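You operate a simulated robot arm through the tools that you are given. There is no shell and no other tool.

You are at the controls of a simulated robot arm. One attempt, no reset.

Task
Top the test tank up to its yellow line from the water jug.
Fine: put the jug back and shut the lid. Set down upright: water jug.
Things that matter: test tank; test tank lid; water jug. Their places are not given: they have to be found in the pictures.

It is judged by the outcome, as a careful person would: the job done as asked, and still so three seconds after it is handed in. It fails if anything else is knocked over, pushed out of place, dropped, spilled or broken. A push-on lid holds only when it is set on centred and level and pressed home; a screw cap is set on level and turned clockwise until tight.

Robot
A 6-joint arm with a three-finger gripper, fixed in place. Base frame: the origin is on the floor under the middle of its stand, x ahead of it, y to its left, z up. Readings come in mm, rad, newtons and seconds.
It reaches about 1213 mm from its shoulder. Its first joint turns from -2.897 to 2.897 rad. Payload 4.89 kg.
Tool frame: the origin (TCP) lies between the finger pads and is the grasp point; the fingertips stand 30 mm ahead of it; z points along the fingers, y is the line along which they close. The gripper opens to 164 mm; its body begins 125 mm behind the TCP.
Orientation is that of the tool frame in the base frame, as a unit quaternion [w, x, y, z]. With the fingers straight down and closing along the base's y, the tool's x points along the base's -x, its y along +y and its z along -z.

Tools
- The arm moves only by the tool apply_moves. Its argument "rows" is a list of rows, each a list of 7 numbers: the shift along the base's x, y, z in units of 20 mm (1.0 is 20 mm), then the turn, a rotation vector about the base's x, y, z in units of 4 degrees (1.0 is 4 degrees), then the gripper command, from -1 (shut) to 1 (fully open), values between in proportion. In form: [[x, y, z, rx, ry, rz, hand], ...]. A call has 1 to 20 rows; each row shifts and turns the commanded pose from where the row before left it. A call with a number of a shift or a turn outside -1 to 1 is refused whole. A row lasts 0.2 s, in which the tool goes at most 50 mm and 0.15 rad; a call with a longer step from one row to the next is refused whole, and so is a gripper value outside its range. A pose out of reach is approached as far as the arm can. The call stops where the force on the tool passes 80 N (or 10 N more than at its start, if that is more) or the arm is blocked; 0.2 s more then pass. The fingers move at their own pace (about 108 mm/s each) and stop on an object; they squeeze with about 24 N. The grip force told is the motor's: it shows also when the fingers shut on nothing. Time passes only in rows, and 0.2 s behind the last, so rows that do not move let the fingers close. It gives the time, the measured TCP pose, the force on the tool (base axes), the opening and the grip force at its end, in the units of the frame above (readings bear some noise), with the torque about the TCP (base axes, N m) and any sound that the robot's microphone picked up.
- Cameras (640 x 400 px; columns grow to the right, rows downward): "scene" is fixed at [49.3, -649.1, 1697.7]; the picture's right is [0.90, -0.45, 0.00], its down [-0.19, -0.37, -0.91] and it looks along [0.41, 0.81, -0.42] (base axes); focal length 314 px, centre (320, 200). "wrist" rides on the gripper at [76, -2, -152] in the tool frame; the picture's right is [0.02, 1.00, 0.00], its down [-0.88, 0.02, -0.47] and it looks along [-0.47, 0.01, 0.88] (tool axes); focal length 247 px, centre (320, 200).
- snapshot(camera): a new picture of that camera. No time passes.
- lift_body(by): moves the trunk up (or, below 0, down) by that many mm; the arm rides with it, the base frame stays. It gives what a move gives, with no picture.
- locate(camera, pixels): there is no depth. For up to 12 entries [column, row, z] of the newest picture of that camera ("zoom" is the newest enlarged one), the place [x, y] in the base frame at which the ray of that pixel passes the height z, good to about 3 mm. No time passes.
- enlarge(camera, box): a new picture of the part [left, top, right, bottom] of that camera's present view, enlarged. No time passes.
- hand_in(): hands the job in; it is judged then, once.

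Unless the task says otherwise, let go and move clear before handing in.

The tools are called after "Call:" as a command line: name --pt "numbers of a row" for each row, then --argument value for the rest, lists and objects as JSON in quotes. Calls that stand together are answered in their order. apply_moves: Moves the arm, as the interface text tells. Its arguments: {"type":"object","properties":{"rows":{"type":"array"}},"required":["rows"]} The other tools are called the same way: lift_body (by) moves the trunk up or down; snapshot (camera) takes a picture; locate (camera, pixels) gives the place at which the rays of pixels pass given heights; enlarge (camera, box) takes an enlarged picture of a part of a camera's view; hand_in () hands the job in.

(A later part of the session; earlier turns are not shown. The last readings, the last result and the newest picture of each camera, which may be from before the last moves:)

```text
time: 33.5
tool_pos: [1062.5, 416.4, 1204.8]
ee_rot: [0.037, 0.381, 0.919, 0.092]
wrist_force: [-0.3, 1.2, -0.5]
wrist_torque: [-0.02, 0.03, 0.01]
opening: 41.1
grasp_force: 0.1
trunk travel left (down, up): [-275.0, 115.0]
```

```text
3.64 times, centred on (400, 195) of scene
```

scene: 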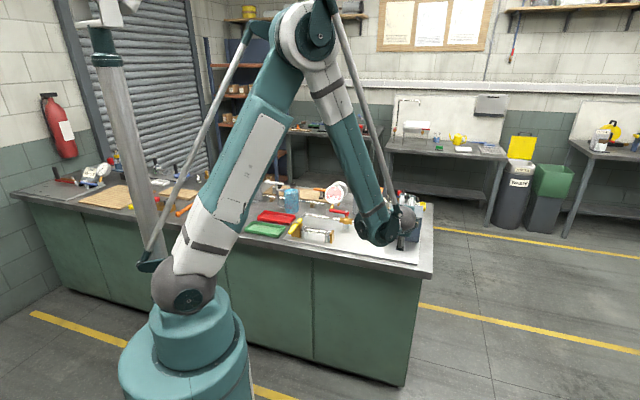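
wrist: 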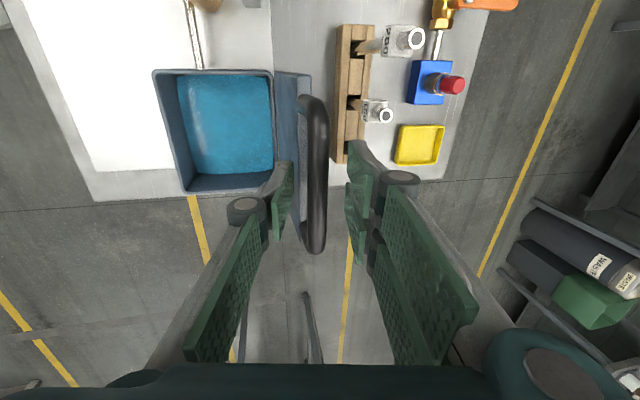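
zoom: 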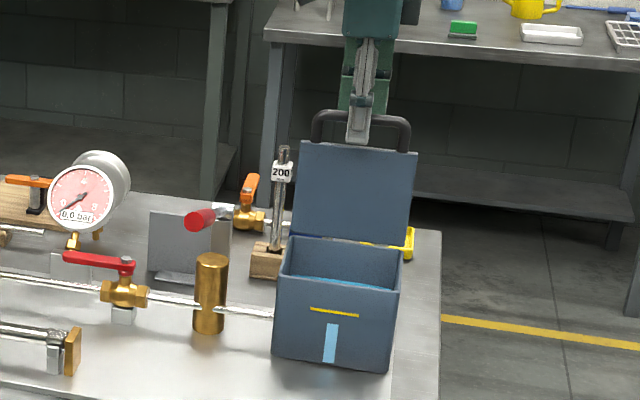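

The lid rests open on its own and the fingers are clear of the bar. I'll withdraw straight back along the tool axis.

Call:
apply_moves --pt "0 0 0 0 0 0 -0.35" --pt "-0.156 -0.156 0.97 0 0 0 -0.35" --pt "-0.156 -0.156 0.97 0 0 0 -0.35" --pt "-0.156 -0.156 0.97 0 0 0 -0.35" --pt "-0.156 -0.156 0.97 0 0 0 -0.35" --pt "-0.156 -0.156 0.97 0 0 0 -0.35" --pt "-0.156 -0.156 0.97 0 0 0 -0.35" --pt "-0.156 -0.156 0.97 0 0 0 -0.35"

Call:
snapshot --camera "wrist"

Call:
enlarge --camera "scene" --box '[350, 140, 450, 250]'

```text
time: 35.3
tool_pos: [1041.2, 392.2, 1341.5]
ee_rot: [0.036, 0.381, 0.919, 0.092]
wrist_force: [-0.4, 0.3, -0.2]
wrist_torque: [0.0, 0.01, 0.0]
opening: 53.3
grasp_force: 0.0
trunk travel left (down, up): [-275.0, 115.0]
```

```text
taken
```

wrist: 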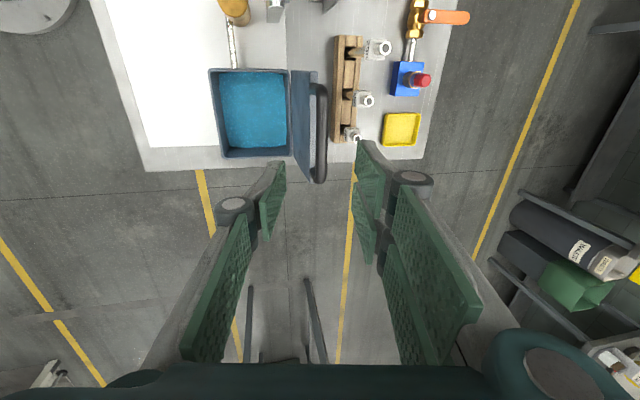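

```text
3.64 times, centred on (400, 195) of scene
```

zoom: 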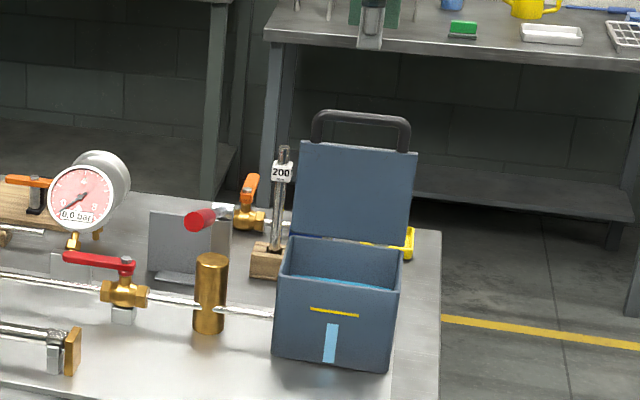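

The lid stays open by itself. Now I'll move high over the bench toward the jug near (622,858) and look down at it.

Call:
apply_moves --pt "-0.966 0.729 0 -0.383 0.383 0 0" --pt "-0.966 0.729 0 -0.383 0.383 0 1" --pt "-0.966 0.729 0 -0.383 0.383 0 1" --pt "-0.966 0.729 0 -0.383 0.383 0 1" --pt "-0.966 0.729 0 -0.383 0.383 0 1" --pt "-0.966 0.729 0 -0.383 0.383 0 1" --pt "-0.966 0.729 0 0 0 1 1" --pt "-0.966 0.729 0 0 0 1 1" --pt "-0.966 0.729 0 0 0 1 1" --pt "-0.966 0.729 0 0 0 1 1" --pt "-0.966 0.729 0 0 0 1 1" --pt "-0.966 0.729 0 0 0 1 1" --pt "-0.966 0.729 0 0 0 1 1" --pt "-0.966 0.729 0 0 0 1 1"

Call:
apply_moves --pt "-0.966 0.729 0 0 0 1 1" --pt "-0.966 0.729 0 0 0 1 1" --pt "-0.966 0.729 0 0 0 1 1" --pt "-0.966 0.729 0 0 0 0.25 1" --pt "-0.966 0.729 0 0 0 0 1" --pt "-0.966 0.729 0 0 0 0 1" --pt "-0.966 0.729 0 0 0 0 1" --pt "-0.966 0.729 0 0 0 0 1" --pt "-0.966 0.729 0 0 0 0 1" --pt "-0.966 0.729 0 0 0 0 1" --pt "-0.966 0.729 0 0 0 0 1" --pt "-0.966 0.729 0 0 0 0 1" --pt "-0.966 0.729 0 0 0 0 1" --pt "-0.966 0.729 0 0 0 0 1"

Call:
snapshot --camera "wrist"

Call:
snapshot --camera "scene"

```text
time: 38.3
tool_pos: [770.7, 599.1, 1342.4]
ee_rot: [-0.003, 0.114, 0.993, -0.013]
wrist_force: [1.1, -0.5, -0.2]
wrist_torque: [0.12, 0.12, -0.04]
opening: 164.0
grasp_force: 0.1
trunk travel left (down, up): [-275.0, 115.0]
```

```text
time: 41.3
tool_pos: [500.4, 804.8, 1341.0]
ee_rot: [-0.002, 0.001, 1.0, -0.014]
wrist_force: [0.2, -0.5, 0.8]
wrist_torque: [0.01, 0.05, 0.0]
opening: 163.8
grasp_force: 0.1
trunk travel left (down, up): [-275.0, 115.0]
```

```text
taken
```

wrist: 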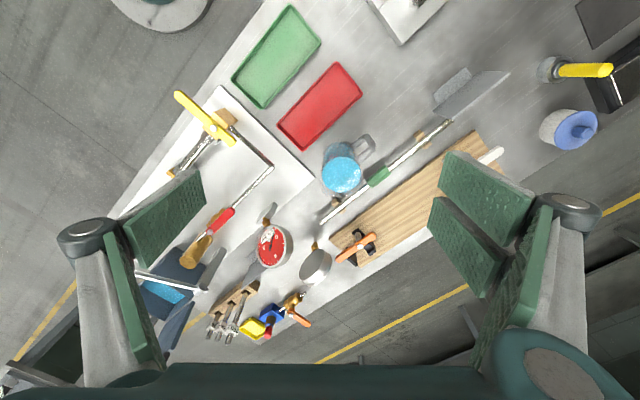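

```text
taken
```

scene: 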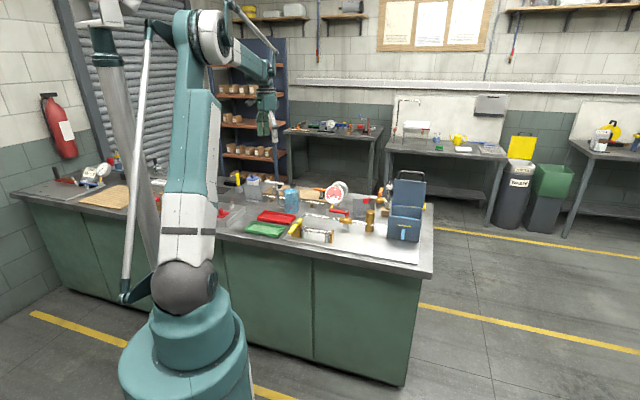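

Call:
enlarge --camera "wrist" --box '[280, 110, 440, 230]'

Call:
enlarge --camera "wrist" --box '[310, 125, 390, 205]'

Call:
locate --camera "wrist" --pixels '[[340, 167, 905], [340, 172, 905], [370, 142, 1000], [342, 176, 1030], [342, 176, 1050]]'

```text
3.33 times, centred on (360, 170) of wrist
```

zoom: 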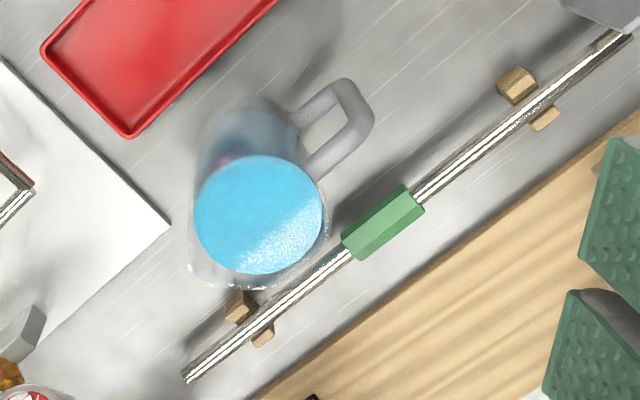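

```text
5.00 times, centred on (350, 165) of wrist
```

zoom: 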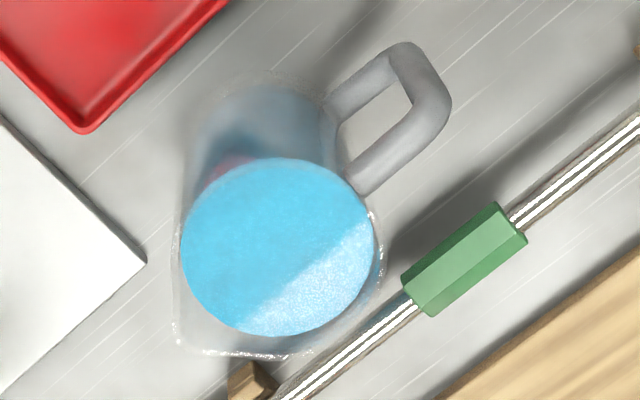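

```text
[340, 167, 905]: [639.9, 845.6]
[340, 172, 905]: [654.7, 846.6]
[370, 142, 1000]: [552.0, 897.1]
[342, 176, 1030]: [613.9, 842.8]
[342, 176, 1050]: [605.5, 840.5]
```

The jug's handle points to about azimuth 128° and its spout to about -51° (lower left in the zoom), toward the tank. I'll triangulate the jug's axis and water surface height using both cameras.

Call:
locate --camera "wrist" --pixels '[[341.6, 174.4, 1010], [341.6, 174.4, 1020], [341.6, 174.4, 1030], [341.6, 174.4, 1040], [332, 150, 905], [317, 187, 1030], [324, 149, 905], [353, 149, 905]]'

Call:
locate --camera "scene" --pixels '[[291, 191.5, 1010], [291, 191.5, 1020], [291, 191.5, 1030], [291, 191.5, 1040], [291.6, 210.5, 905], [283.8, 191.5, 1025], [298.2, 191.5, 1025]]'

Call:
enlarge --camera "scene" --box '[276, 182, 308, 216]'

```text
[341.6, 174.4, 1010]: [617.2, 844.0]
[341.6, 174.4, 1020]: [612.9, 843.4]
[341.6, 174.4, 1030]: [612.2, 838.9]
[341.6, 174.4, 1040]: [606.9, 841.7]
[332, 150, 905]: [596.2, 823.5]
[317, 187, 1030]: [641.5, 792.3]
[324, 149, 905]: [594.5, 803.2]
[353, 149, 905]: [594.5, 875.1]
```

```text
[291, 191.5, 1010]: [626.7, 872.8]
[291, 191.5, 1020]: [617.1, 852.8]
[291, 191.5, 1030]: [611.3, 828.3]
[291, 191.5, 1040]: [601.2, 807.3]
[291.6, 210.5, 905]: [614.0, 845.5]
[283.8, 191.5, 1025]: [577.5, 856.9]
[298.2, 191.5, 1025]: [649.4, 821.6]
```

```text
11.76 times, centred on (292, 199) of scene
```

zoom: 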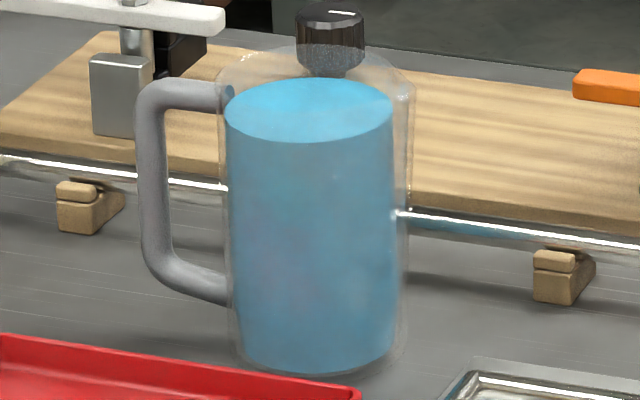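

Both cameras put the jug axis at about (614,843), water surface near z 1024, rim near 1043. I plan to straddle the handle: tool heading along the spout direction (-51°), pitched 40° down, fingers closing on the jug's two sides. First I'll reorient high above it.

Call:
apply_moves --pt "0.285 0.095 -0.3 0 0 -1 0.524" --pt "0.285 0.095 -0.3 0 0 -1 0.524" --pt "0.285 0.095 -0.3 0 0 -1 0.524" --pt "0.285 0.095 -0.3 0 0 -1 0.524" --pt "0.285 0.095 -0.3 0 0 -1 0.524" --pt "0.285 0.095 -0.3 0 0 -1 0.524" --pt "0.285 0.095 -0.3 0 0 -1 0.524" --pt "0.285 0.095 -0.3 0 0 -1 0.524" --pt "0.285 0.095 -0.3 0 0 -1 0.524" --pt "0.285 0.095 -0.3 0 0 -1 0.524" --pt "0.285 0.095 -0.3 0 0 -1 0.524" --pt "0.285 0.095 -0.3 0 0 -1 0.524" --pt "0.285 0.095 -0.3 0 0 -0.75 0.524" --pt "0.285 0.095 -0.3 -0.971 -0.786 0 0.524" --pt "0.285 0.095 -0.3 -0.971 -0.786 0 0.524" --pt "0.285 0.095 -0.3 -0.971 -0.786 0 0.524" --pt "0.285 0.095 -0.3 -0.971 -0.786 0 0.524" --pt "0.285 0.095 -0.3 -0.971 -0.786 0 0.524" --pt "0.285 0.095 -0.3 -0.971 -0.786 0 0.524" --pt "0.285 0.095 -0.3 -0.971 -0.786 0 0.524"

Call:
apply_moves --pt "0 0 0 -0.971 -0.786 0 0.524" --pt "0 0 0 -0.971 -0.786 0 0.524" --pt "0 0 0 -0.971 -0.786 0 0.524"

Call:
snapshot --camera "wrist"

Call:
snapshot --camera "scene"

```text
time: 45.5
tool_pos: [613.2, 841.1, 1222.3]
ee_rot: [0.264, 0.415, 0.859, -0.141]
wrist_force: [0.5, -0.7, 0.5]
wrist_torque: [0.11, 0.03, 0.05]
opening: 124.8
grasp_force: 0.1
trunk travel left (down, up): [-275.0, 115.0]
```

```text
time: 46.3
tool_pos: [612.7, 841.9, 1221.2]
ee_rot: [0.375, 0.396, 0.816, -0.193]
wrist_force: [0.9, -0.3, 0.0]
wrist_torque: [-0.05, 0.01, 0.0]
opening: 125.0
grasp_force: 0.1
trunk travel left (down, up): [-275.0, 115.0]
```

```text
taken
```

wrist: 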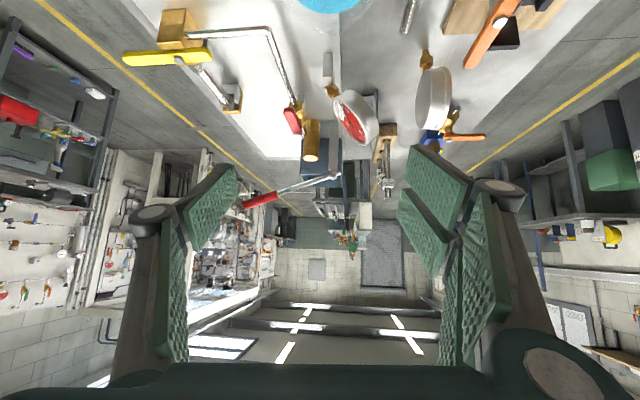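

```text
taken
```

scene: 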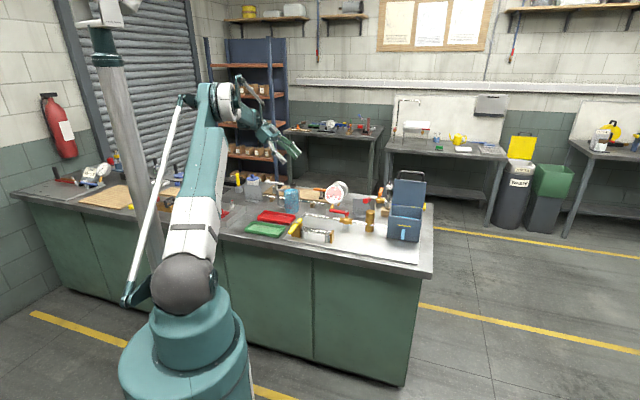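

The pose is reachable; the jug's water shows at the top edge (cols ~297–362). I'll enlarge that to check the sideways alignment.

Call:
enlarge --camera "wrist" --box '[270, 0, 390, 60]'

Call:
locate --camera "wrist" --pixels '[[330, 2, 1024], [324, 2, 1024], [296, 2, 1024], [363, 2, 1024]]'

Call:
enlarge --camera "scene" --box '[230, 120, 330, 220]'

```text
5.33 times, centred on (330, 30) of wrist
```

zoom: 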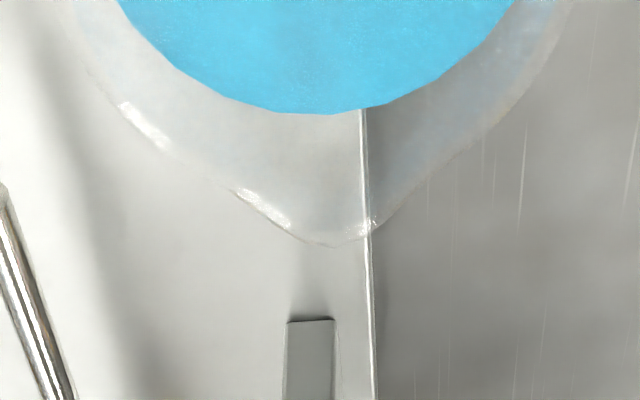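

```text
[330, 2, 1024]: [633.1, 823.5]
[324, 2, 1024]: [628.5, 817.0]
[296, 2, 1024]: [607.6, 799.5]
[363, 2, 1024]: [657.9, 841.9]
```

```text
4.00 times, centred on (280, 170) of scene
```

zoom: 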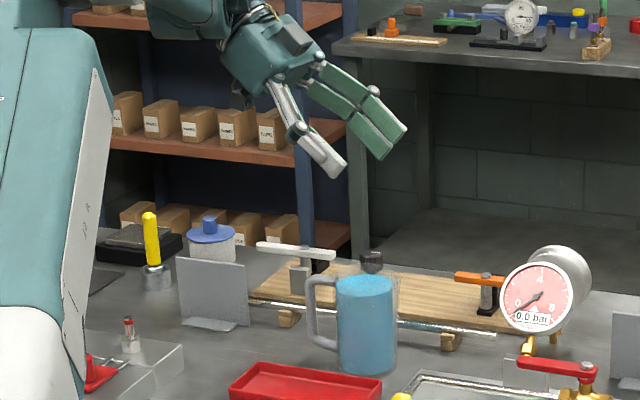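

The spout tip is at zoom (335,247) and the water's front edge at (320,113), so the spout lines up well with my heading. I'll locate those two for the axis position along the heading.

Call:
locate --camera "wrist" --pixels '[[330, 13.7, 1024], [332.8, 38.8, 1043], [332.8, 38.8, 1035], [286.3, 16, 1043], [372, 16, 1043]]'

```text
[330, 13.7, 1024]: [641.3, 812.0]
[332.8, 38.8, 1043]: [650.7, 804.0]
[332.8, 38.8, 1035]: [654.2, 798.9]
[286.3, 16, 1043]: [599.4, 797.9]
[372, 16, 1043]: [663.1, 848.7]
```

Axis estimate is now about (615.5,843.5). I'll descend to z≈1090 with the small correction and check the straddle in the scene camera.

Call:
apply_moves --pt "0.14 0.08 -0.93 0 0 0 0.524" --pt "0 0 -0.93 0 0 0 0.524" --pt "0 0 -0.93 0 0 0 0.524" --pt "0 0 -0.93 0 0 0 0.524" --pt "0 0 -0.93 0 0 0 0.524" --pt "0 0 -0.93 0 0 0 0.524" --pt "0 0 -0.93 0 0 0 0.524"

Call:
enlarge --camera "scene" --box '[240, 130, 340, 220]'

Call:
snapshot --camera "wrist"

```text
time: 47.9
tool_pos: [616.2, 843.9, 1091.7]
ee_rot: [0.374, 0.397, 0.816, -0.193]
wrist_force: [0.6, -0.3, -0.2]
wrist_torque: [0.0, -0.02, 0.02]
opening: 125.1
grasp_force: 0.2
trunk travel left (down, up): [-275.0, 115.0]
```

```text
4.44 times, centred on (290, 175) of scene
```

zoom: 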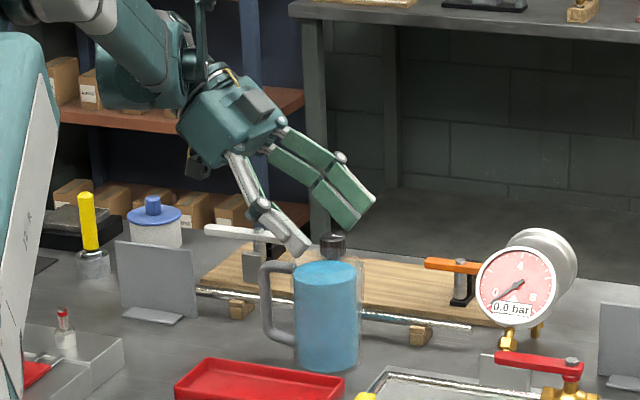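

```text
taken
```

wrist: 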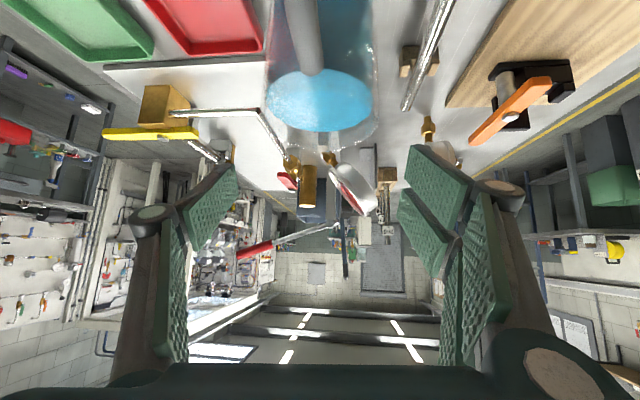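

The jug is centred between the fingers (water ellipse cols 267–373, handle near col 305). I want to know what the black knob behind the jug (scene zoom (333,243)) and the pipe are, so I check their positions before going down.

Call:
locate --camera "scene" --pixels '[[292.9, 186, 920], [292.9, 186, 960], [292.9, 186, 1000], [292.9, 186, 1040], [320, 202.5, 935], [340, 204.5, 935]]'

Call:
enlarge --camera "wrist" --box '[250, 0, 450, 140]'

Call:
locate --camera "wrist" --pixels '[[404, 108, 935], [445, 5, 935], [404, 108, 945], [445, 5, 945]]'

```text
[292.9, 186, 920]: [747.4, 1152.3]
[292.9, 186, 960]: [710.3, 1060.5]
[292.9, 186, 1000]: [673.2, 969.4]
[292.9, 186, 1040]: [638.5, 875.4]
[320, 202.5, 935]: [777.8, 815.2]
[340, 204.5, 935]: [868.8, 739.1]
```

```text
2.86 times, centred on (350, 70) of wrist
```

zoom: 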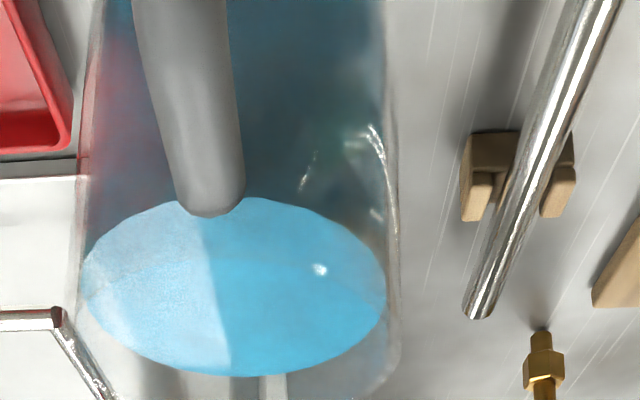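

```text
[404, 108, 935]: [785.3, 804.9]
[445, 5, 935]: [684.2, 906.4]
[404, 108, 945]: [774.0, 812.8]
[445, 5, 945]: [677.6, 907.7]
```

The pipe lies ~92 mm beyond the jug axis at z≈935–945, and the handle sits ~8° off my heading, so the spout actually points along -45°. I'll correct yaw by +6° while descending to z≈997.

Call:
apply_moves --pt "0 0 -0.4 0 0 0.75 0.524" --pt "0 0 -0.7 0 0 0.75 0.524" --pt "0 0 -0.9 0 0 0 0.524" --pt "0 0 -0.9 0 0 0 0.524" --pt "0 0 -0.9 0 0 0 0.524" --pt "0 0 -0.9 0 0 0 0.524"

Call:
snapshot --camera "wrist"

Call:
enlarge --camera "scene" --box '[250, 150, 330, 220]'

```text
time: 49.3
tool_pos: [617.2, 844.1, 997.7]
ee_rot: [0.383, 0.353, 0.836, -0.172]
wrist_force: [-0.2, 0.1, -0.3]
wrist_torque: [0.01, 0.02, 0.03]
opening: 124.9
grasp_force: 0.0
trunk travel left (down, up): [-275.0, 115.0]
```

```text
taken
```

wrist: 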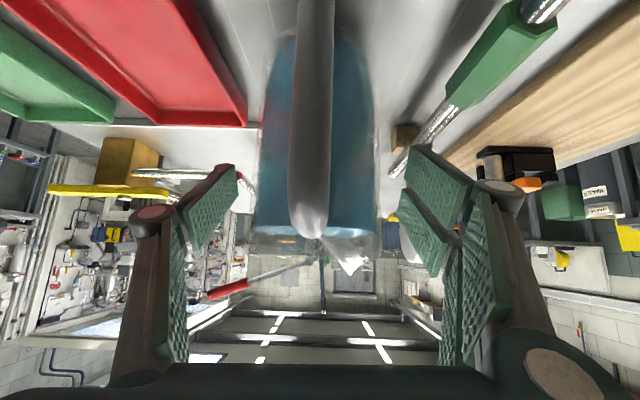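

```text
5.71 times, centred on (290, 185) of scene
```

zoom: 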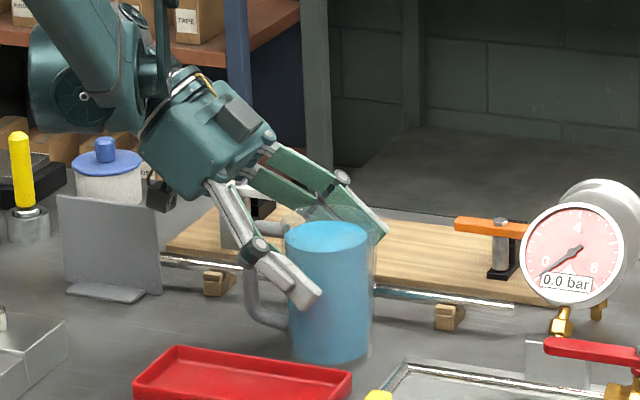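

The fingers straddle the jug cleanly (jug cols 258–378, fingers at ~235 and ~405) with no contact force. Closing the grip now.

Call:
apply_moves --pt "0 0 0 0 0 0 0.3" --pt "0 0 0 0 0 0 0.15" --pt "0 0 0 0 0 0 0" --pt "0 0 0 0 0 0 -0.5" --pt "0 0 0 0 0 0 -1" --pt "0 0 0 0 0 0 -1"

Call:
snapshot --camera "wrist"

Call:
enlarge --camera "scene" --box '[250, 150, 330, 220]'

```text
time: 50.7
tool_pos: [617.4, 843.1, 997.5]
ee_rot: [0.383, 0.354, 0.836, -0.173]
wrist_force: [0.2, 1.2, 2.4]
wrist_torque: [0.3, -0.14, 0.0]
opening: 85.3
grasp_force: 24.2
trunk travel left (down, up): [-275.0, 115.0]
```

```text
taken
```

wrist: 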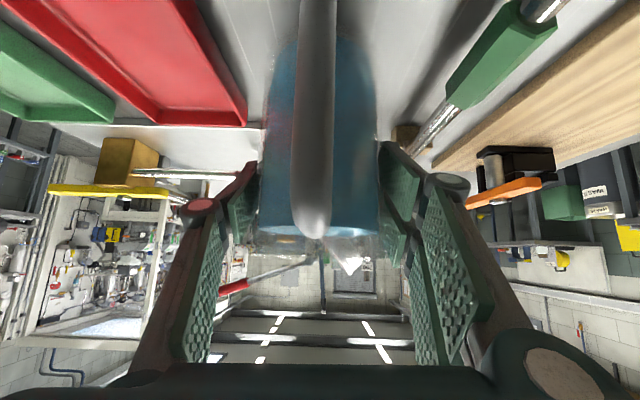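

```text
5.71 times, centred on (290, 185) of scene
```

zoom: 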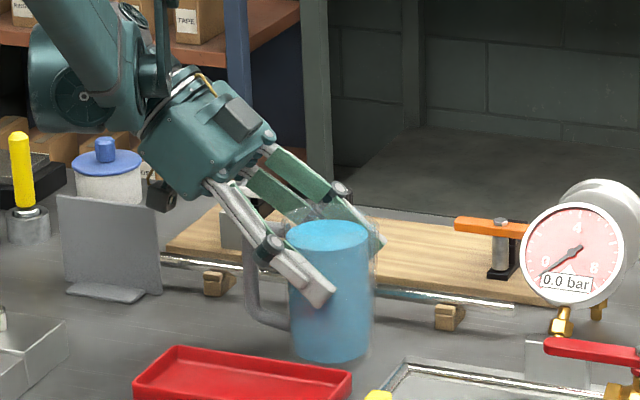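

The jug is gripped (85.3 mm, 24 N) at TCP (617.4, 843.1, 997.5). I'll lift gently 20 mm and check that it holds and stays upright.

Call:
apply_moves --pt "0 0 0.15 0 0 0 -1" --pt "0 0 0.25 0 0 0 -1" --pt "0 0 0.3 0 0 0 -1" --pt "0 0 0.3 0 0 0 -1" --pt "0 0 0 0 0 0 -1"

Call:
snapshot --camera "wrist"

Call:
enlarge --camera "scene" --box '[250, 150, 330, 220]'

```text
time: 51.9
tool_pos: [616.9, 844.2, 1017.1]
ee_rot: [0.383, 0.353, 0.836, -0.172]
wrist_force: [0.6, 0.3, -6.7]
wrist_torque: [-0.06, -0.07, -0.04]
opening: 85.3
grasp_force: 23.7
trunk travel left (down, up): [-275.0, 115.0]
```

```text
taken
```

wrist: 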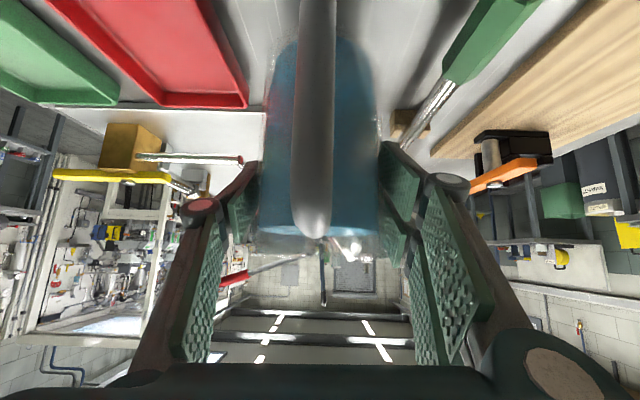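

```text
5.71 times, centred on (290, 185) of scene
```

zoom: 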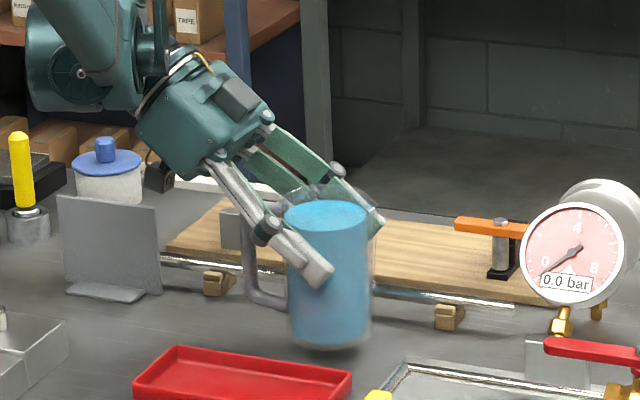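

The jug is off the bench, upright, with about 7–9 N of weight in hand. I'll raise it straight up to about z 1320 to clear everything before travelling.

Call:
apply_moves --pt "0 0 0.3 0 0 0 -1" --pt "0 0 0.6 0 0 0 -1" --pt "0 0 0.9 0 0 0 -1" --pt "0 0 1 0 0 0 -1" --pt "0 0 1 0 0 0 -1" --pt "0 0 1 0 0 0 -1" --pt "0 0 1 0 0 0 -1" --pt "0 0 1 0 0 0 -1" --pt "0 0 1 0 0 0 -1" --pt "0 0 1 0 0 0 -1" --pt "0 0 1 0 0 0 -1" --pt "0 0 1 0 0 0 -1" --pt "0 0 1 0 0 0 -1" --pt "0 0 1 0 0 0 -1" --pt "0 0 1 0 0 0 -1" --pt "0 0 0.7 0 0 0 -1" --pt "0 0 0.3 0 0 0 -1"

Call:
snapshot --camera "scene"

Call:
enlarge --camera "scene" --box '[230, 90, 330, 190]'

```text
time: 55.5
tool_pos: [618.1, 843.3, 1312.0]
ee_rot: [0.383, 0.354, 0.836, -0.174]
wrist_force: [0.2, -0.1, -7.5]
wrist_torque: [-0.09, -0.11, 0.04]
opening: 84.9
grasp_force: 24.3
trunk travel left (down, up): [-275.0, 115.0]
```

```text
taken
```

scene: 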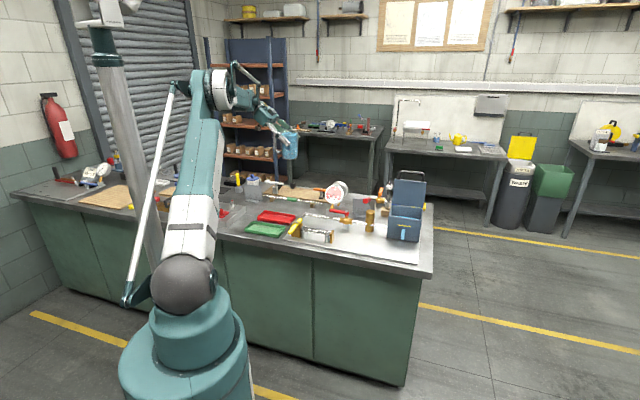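

```text
4.00 times, centred on (280, 140) of scene
```

zoom: 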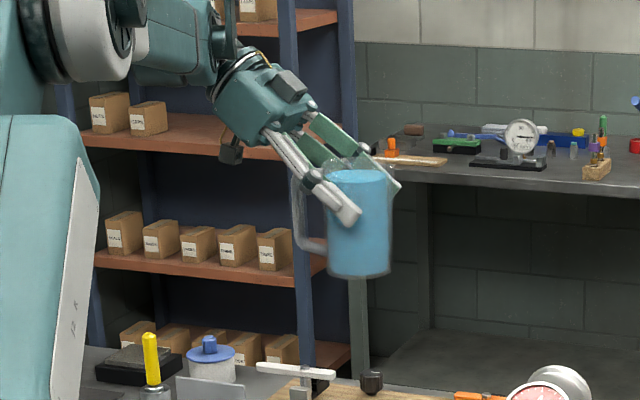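

The jug hangs upright and steady. Now I'll carry it across at this height while yawing +90°, toward a staging point in front of the tank.

Call:
apply_moves --pt "0.108 -0.28 0.2 0 0 0.2 -1" --pt "0.216 -0.56 0.2 0 0 0.4 -1" --pt "0.36 -0.93 0.2 0 0 0.66 -1" --pt "0.36 -0.93 0.2 0 0 0.66 -1" --pt "0.36 -0.93 0.1 0 0 0.66 -1" --pt "0.36 -0.93 0.1 0 0 0.66 -1" --pt "0.36 -0.93 0 0 0 0.66 -1" --pt "0.36 -0.93 0 0 0 0.66 -1" --pt "0.36 -0.93 0 0 0 0.66 -1" --pt "0.36 -0.93 0 0 0 0.66 -1" --pt "0.36 -0.93 0 0 0 0.66 -1" --pt "0.36 -0.93 0 0 0 0.66 -1" --pt "0.36 -0.93 0 0 0 0.66 -1" --pt "0.36 -0.93 0 0 0 0.66 -1" --pt "0.36 -0.93 0 0 0 0.66 -1" --pt "0.36 -0.93 0 0 0 0.66 -1" --pt "0.36 -0.93 0 0 0 0.66 -1" --pt "0.36 -0.93 0 0 0 0.66 -1"

Call:
snapshot --camera "scene"

```text
time: 59.3
tool_pos: [738.3, 530.3, 1334.3]
ee_rot: [0.42, 0.01, 0.907, -0.015]
wrist_force: [0.3, 0.9, -6.9]
wrist_torque: [-0.02, -0.19, -0.08]
opening: 85.2
grasp_force: 24.5
trunk travel left (down, up): [-275.0, 115.0]
```

```text
taken
```

scene: 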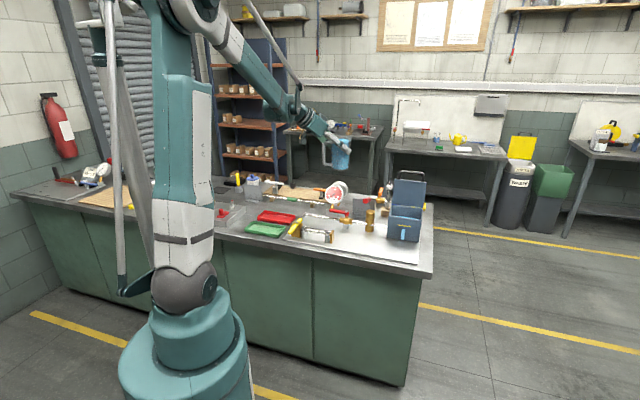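

The jug is halfway over, upright, about 7 N still in hand. Continuing to the staging point in front of the tank.

Call:
apply_moves --pt "0.36 -0.93 0 0 0 0.667 -1" --pt "0.36 -0.93 0 0 0 0.667 -1" --pt "0.36 -0.93 0 0 0 0.667 -1" --pt "0.36 -0.93 0 0 0 0.667 -1" --pt "0.36 -0.93 0 0 0 0.667 -1" --pt "0.36 -0.93 0 0 0 0.667 -1" --pt "0.36 -0.93 0 0 0 0.667 -1" --pt "0.36 -0.93 0 0 0 0.667 -1" --pt "0.36 -0.93 0 0 0 0.667 -1" --pt "0.36 -0.93 0 0 0 0.667 -1" --pt "0.36 -0.93 0 0 0 0.667 -1" --pt "0.36 -0.93 0 0 0 0.667 -1" --pt "0.36 -0.93 0 0 0 0.667 -1" --pt "0.36 -0.93 0 0 0 0.667 -1" --pt "0.36 -0.93 0 0 0 0.667 -1" --pt "0.36 -0.93 0 0 0 0.667 -1" --pt "0.25 -0.6 0 0 0 0.4 -1" --pt "0.13 -0.36 0 0 0 0.267 -1"

Call:
snapshot --camera "scene"

Call:
snapshot --camera "wrist"

```text
time: 63.1
tool_pos: [861.4, 211.6, 1332.2]
ee_rot: [0.393, -0.342, 0.84, 0.149]
wrist_force: [-0.2, -0.2, -7.7]
wrist_torque: [0.1, -0.09, 0.0]
opening: 85.2
grasp_force: 23.5
trunk travel left (down, up): [-275.0, 115.0]
```

```text
taken
```

scene: 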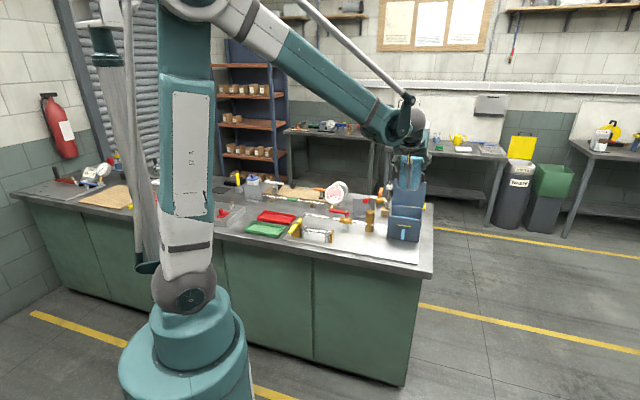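

```text
taken
```

wrist: 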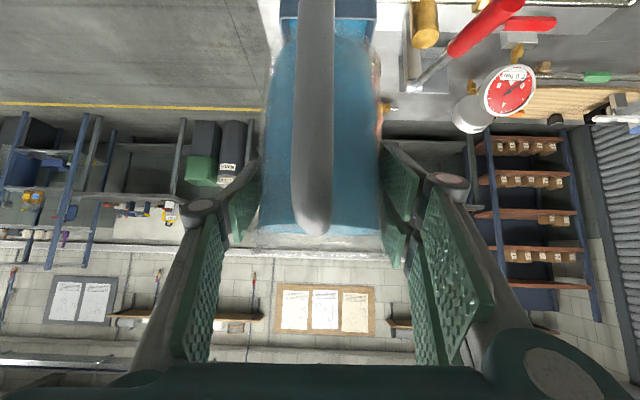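

The jug is in front of the tank, upright, heading ~43°, still about 7.5 N. I'll bring it over the front rim still upright (TCP s≈870, z≈1150), keeping its bottom above the rim at z≈1030.

Call:
apply_moves --pt "0.2 0.2 -0.45 0 0 0 -1" --pt "0.39 0.39 -0.91 0 0 0 -1" --pt "0.39 0.39 -0.91 0 0 0 -1" --pt "0.39 0.39 -0.91 0 0 0 -1" --pt "0.39 0.39 -0.91 0 0 0 -1" --pt "0.39 0.39 -0.91 0 0 0 -1" --pt "0.39 0.39 -0.91 0 0 0 -1" --pt "0.39 0.39 -0.91 0 0 0 -1" --pt "0.39 0.39 -0.91 0 0 0 -1" --pt "0.39 0.39 -0.91 0 0 0 -1" --pt "0.2 0.2 -0.45 0 0 0 -1" --pt "0 0 0 0 0 0 -1"

Call:
snapshot --camera "wrist"

Call:
enlarge --camera "scene" --box '[350, 140, 450, 250]'

```text
time: 65.7
tool_pos: [941.2, 289.4, 1150.4]
ee_rot: [0.393, -0.341, 0.841, 0.149]
wrist_force: [-0.5, 0.1, -7.9]
wrist_torque: [0.1, -0.07, 0.0]
opening: 85.1
grasp_force: 23.8
trunk travel left (down, up): [-275.0, 115.0]
```

```text
taken
```

wrist: 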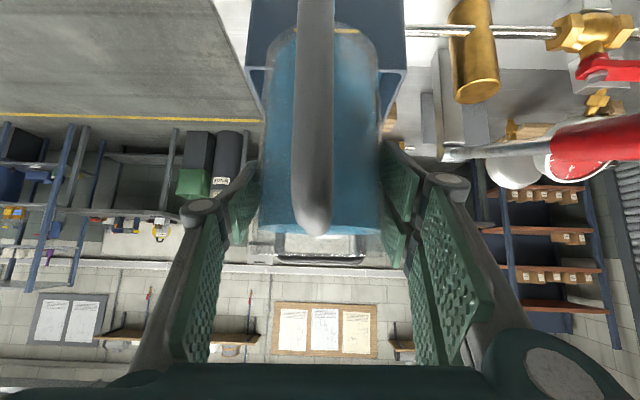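

```text
3.64 times, centred on (400, 195) of scene
```

zoom: 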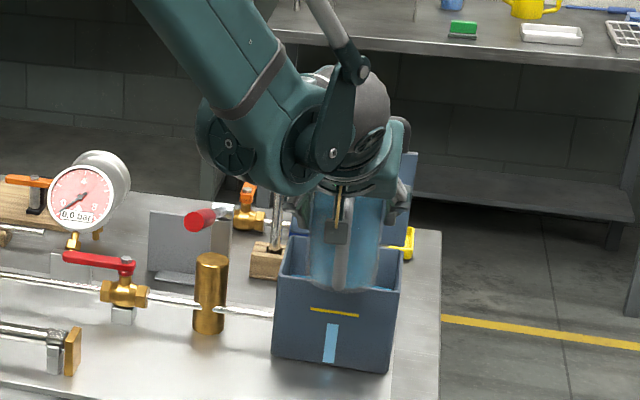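

The jug is centred over the tank's front rim and the yellow line and sight strip stay visible in the scene view. I'll take a baseline close-up of the strip, then tilt to about 16° (below spilling) and lower a little.

Call:
enlarge --camera "scene" --box '[384, 212, 424, 246]'

Call:
apply_moves --pt "0 0 0 -0.35 0.36 0 -1" --pt "0 0 0 -0.695 0.719 0 -1" --pt "0 0 -0.3 -0.695 0.719 0 -1" --pt "0 0 -0.5 -0.695 0.719 0 -1" --pt "0 0 -0.5 -0.35 0.36 0 -1" --pt "0 0 -0.5 0 0 0 -1" --pt "0 0 -0.2 0 0 0 -1" --pt "0 0 0 0 0 0 -1"

Call:
snapshot --camera "wrist"

Call:
enlarge --camera "scene" --box '[350, 160, 450, 250]'

```text
11.76 times, centred on (404, 229) of scene
```

zoom: 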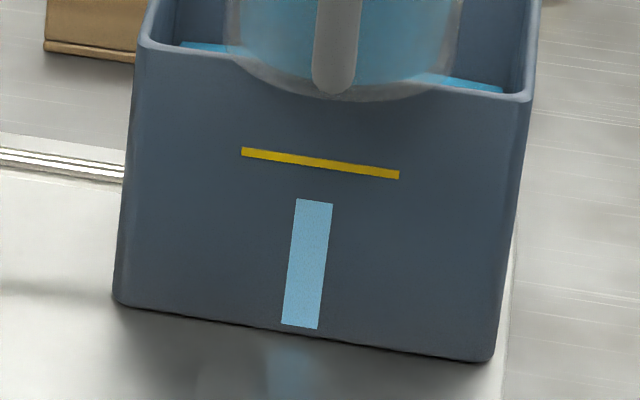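

```text
time: 67.5
tool_pos: [939.4, 291.4, 1111.6]
ee_rot: [0.272, -0.361, 0.886, 0.101]
wrist_force: [0.2, -1.2, -7.6]
wrist_torque: [0.11, -0.16, -0.05]
opening: 84.9
grasp_force: 24.1
trunk travel left (down, up): [-275.0, 115.0]
```

```text
taken
```

wrist: 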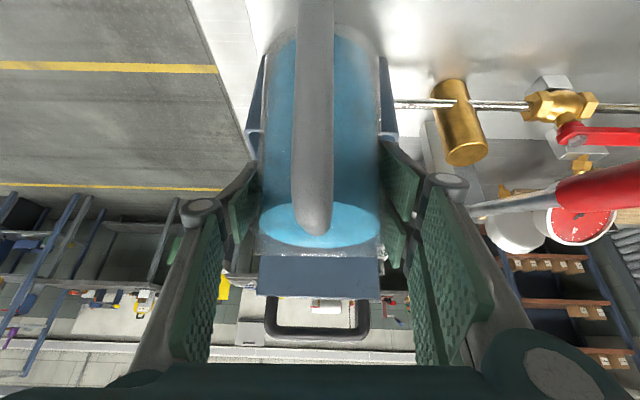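

```text
4.44 times, centred on (400, 205) of scene
```

zoom: 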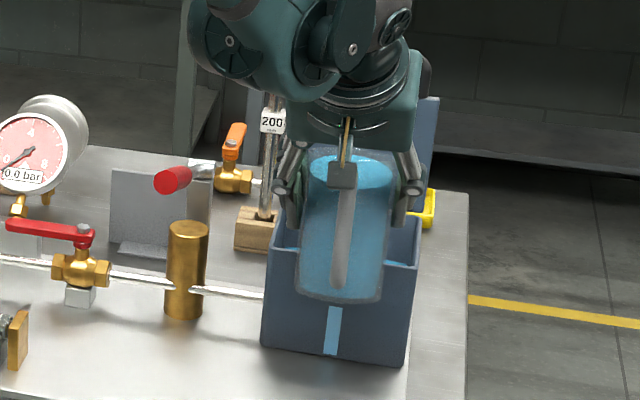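

Baseline: strip top at zoom row 201, bottom 327, yellow line at row 163 — the level must rise about 30%. Now at 16° tilt with the spout over the tank (s≈932). I'll lower slightly and tilt slowly to ~28° to start the pour.

Call:
apply_moves --pt "0 0 -0.25 -0.174 0.18 0 -1" --pt "0 0 -0.25 -0.174 0.18 0 -1" --pt "0 0 0 -0.174 0.18 0 -1" --pt "0 0 0 -0.174 0.18 0 -1" --pt "0 0 0 -0.174 0.18 0 -1" --pt "0 0 0 -0.174 0.18 0 -1" --pt "0 0 0 -0.174 0.18 0 -1" --pt "0 0 0 -0.174 0.18 0 -1" --pt "0 0 0 -0.174 0.18 0 -1" --pt "0 0 0 -0.174 0.18 0 -1" --pt "0 0 0 -0.174 0.18 0 -1" --pt "0 0 0 -0.174 0.18 0 -1" --pt "0 0 0 0 0 0 -1"

Call:
snapshot --camera "wrist"

Call:
enlarge --camera "scene" --box '[350, 160, 450, 250]'

```text
time: 70.3
tool_pos: [940.9, 290.2, 1101.4]
ee_rot: [0.177, -0.372, 0.909, 0.062]
wrist_force: [0.1, 0.2, -7.0]
wrist_torque: [0.15, -0.19, 0.03]
opening: 84.8
grasp_force: 24.1
trunk travel left (down, up): [-275.0, 115.0]
```

```text
taken
```

wrist: 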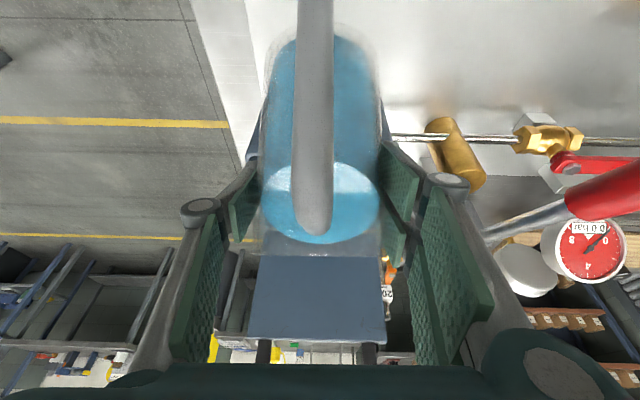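

```text
4.44 times, centred on (400, 205) of scene
```

zoom: 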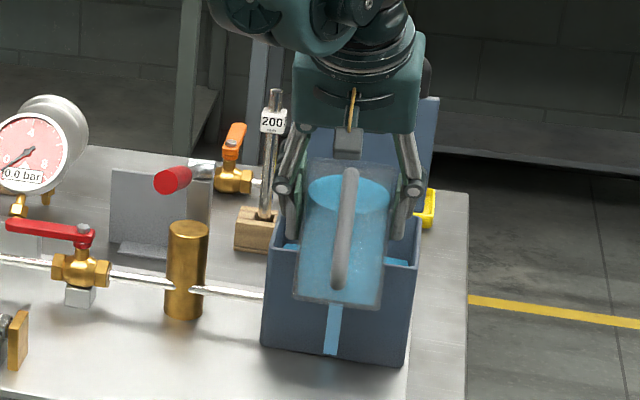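

At ~28° tilt the weight reads about 7.0 N. I'll zoom in on the lip to see whether water has begun to run.

Call:
enlarge --camera "wrist" --box '[240, 150, 400, 270]'

Call:
enlarge --camera "scene" --box '[384, 190, 424, 246]'

```text
3.33 times, centred on (320, 210) of wrist
```

zoom: 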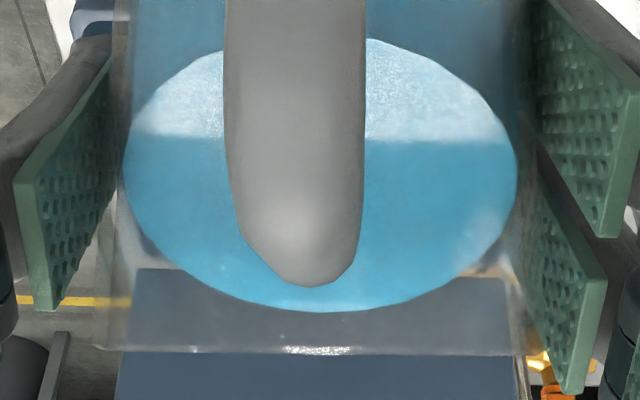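

```text
7.14 times, centred on (404, 218) of scene
```

zoom: 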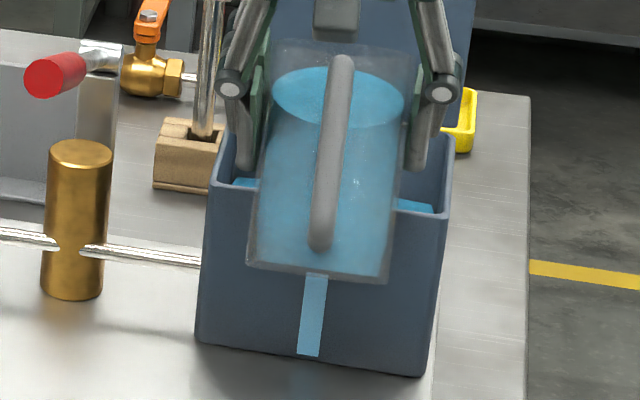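

Water hasn't reached the lip yet (front edge at zoom row 310, lip at 350). I'll keep tilting slowly, another 8°.

Call:
apply_moves --pt "0 0 0 -0.174 0.18 0 -1" --pt "0 0 0 -0.174 0.18 0 -1" --pt "0 0 0 -0.174 0.18 0 -1" --pt "0 0 0 -0.174 0.18 0 -1" --pt "0 0 0 -0.174 0.18 0 -1" --pt "0 0 0 -0.174 0.18 0 -1" --pt "0 0 0 -0.174 0.18 0 -1" --pt "0 0 0 -0.174 0.18 0 -1" --pt "0 0 0 0 0 0 -1"

Call:
enlarge --camera "wrist" --box '[220, 130, 420, 290]'

Call:
enlarge --camera "scene" --box '[384, 190, 424, 246]'

```text
time: 72.3
tool_pos: [939.7, 291.3, 1101.6]
ee_rot: [0.113, -0.376, 0.919, 0.037]
wrist_force: [0.0, 1.6, -6.0]
wrist_torque: [0.13, -0.16, 0.01]
opening: 84.9
grasp_force: 24.2
trunk travel left (down, up): [-275.0, 115.0]
```

```text
2.50 times, centred on (320, 210) of wrist
```

zoom: 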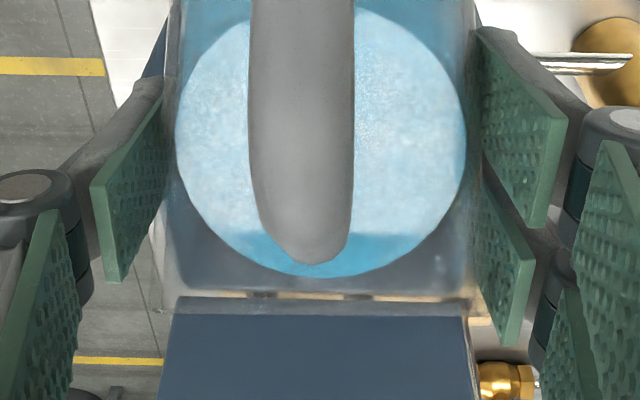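

```text
7.14 times, centred on (404, 218) of scene
```

zoom: 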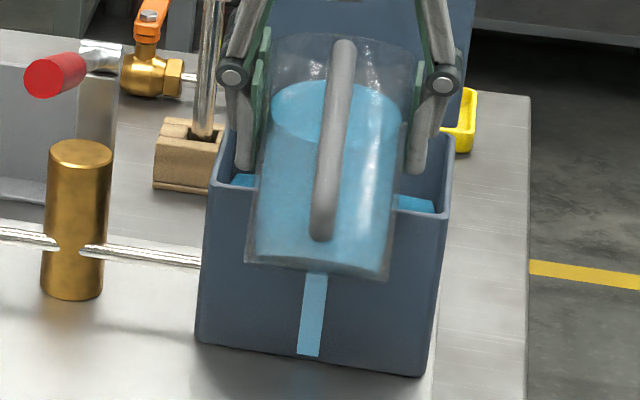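

The weight has fallen to ~6.0 N and the jug's level has dropped, so water is running into the tank; the jug's base hides the strip top (zoom row 272). I'll raise the hand 40 mm so the strip and yellow line can be seen while pouring.

Call:
apply_moves --pt "0 0 0.3 0 0 0 -1" --pt "0 0 0.5 0 0 0 -1" --pt "0 0 0.5 0 0 0 -1" --pt "0 0 0.5 0 0 0 -1" --pt "0 0 0.2 0 0 0 -1" --pt "0 0 0 0 0 0 -1"

Call:
enlarge --camera "scene" --box '[384, 212, 424, 246]'

Call:
enlarge --camera "scene" --box '[370, 180, 430, 246]'

```text
time: 73.7
tool_pos: [939.6, 289.8, 1142.0]
ee_rot: [0.113, -0.377, 0.918, 0.036]
wrist_force: [0.1, 0.2, -5.7]
wrist_torque: [0.18, -0.17, -0.01]
opening: 84.7
grasp_force: 23.9
trunk travel left (down, up): [-275.0, 115.0]
```

```text
11.76 times, centred on (404, 229) of scene
```

zoom: 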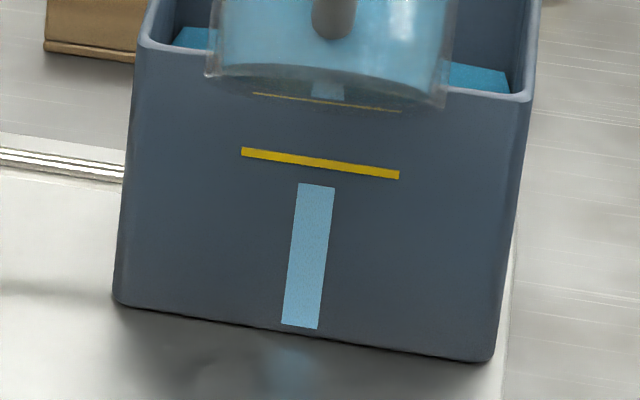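

```text
6.06 times, centred on (400, 213) of scene
```

zoom: 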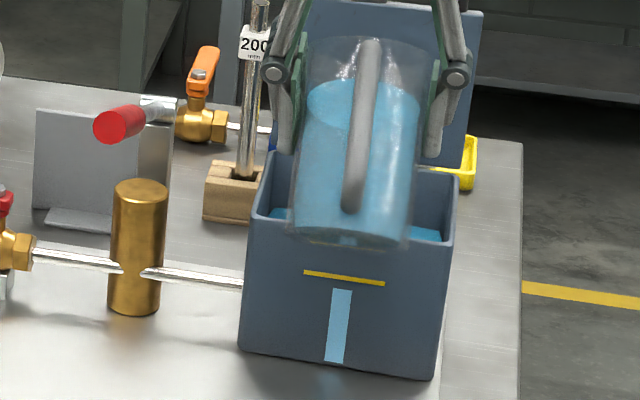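

The strip has risen from row 201 to 186, with the line at 163 — about 40% of the way. I'll tilt another 8° slowly and re-measure.

Call:
apply_moves --pt "0 0 0 -0.174 0.18 0 -1" --pt "0 0 0 -0.174 0.18 0 -1" --pt "0 0 0 -0.174 0.18 0 -1" --pt "0 0 0 -0.174 0.18 0 -1" --pt "0 0 0 -0.174 0.18 0 -1" --pt "0 0 0 -0.174 0.18 0 -1" --pt "0 0 0 -0.174 0.18 0 -1" --pt "0 0 0 -0.174 0.18 0 -1" --pt "0 0 0 0 0 0 -1" --pt "0 0 0 0 0 0 -1"

Call:
enlarge --camera "scene" --box '[384, 212, 424, 246]'

Call:
enlarge --camera "wrist" --box '[220, 130, 420, 290]'

```text
time: 75.9
tool_pos: [940.4, 289.0, 1141.6]
ee_rot: [0.049, -0.379, 0.924, 0.011]
wrist_force: [-0.4, 0.1, -6.0]
wrist_torque: [0.13, -0.11, 0.0]
opening: 84.6
grasp_force: 24.1
trunk travel left (down, up): [-275.0, 115.0]
```

```text
11.76 times, centred on (404, 229) of scene
```

zoom: 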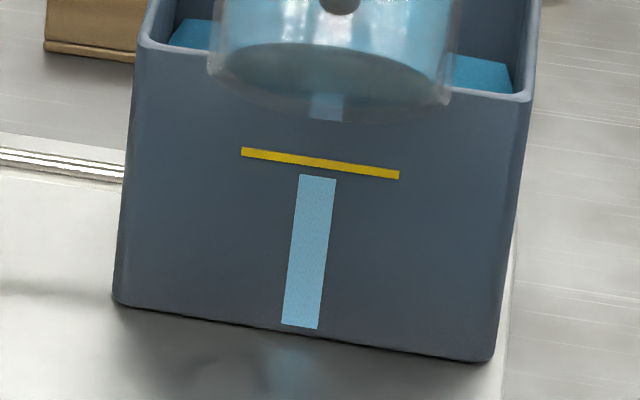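

```text
2.50 times, centred on (320, 210) of wrist
```

zoom: 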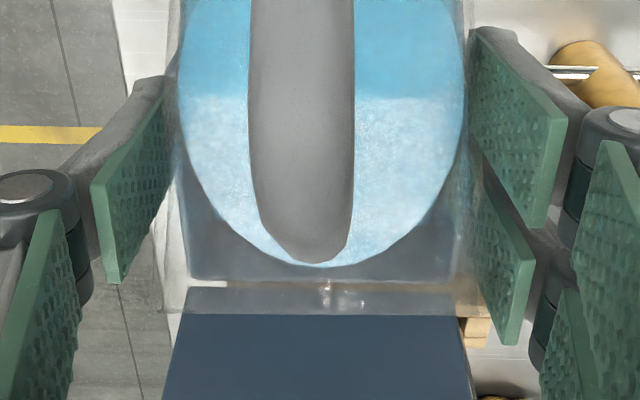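

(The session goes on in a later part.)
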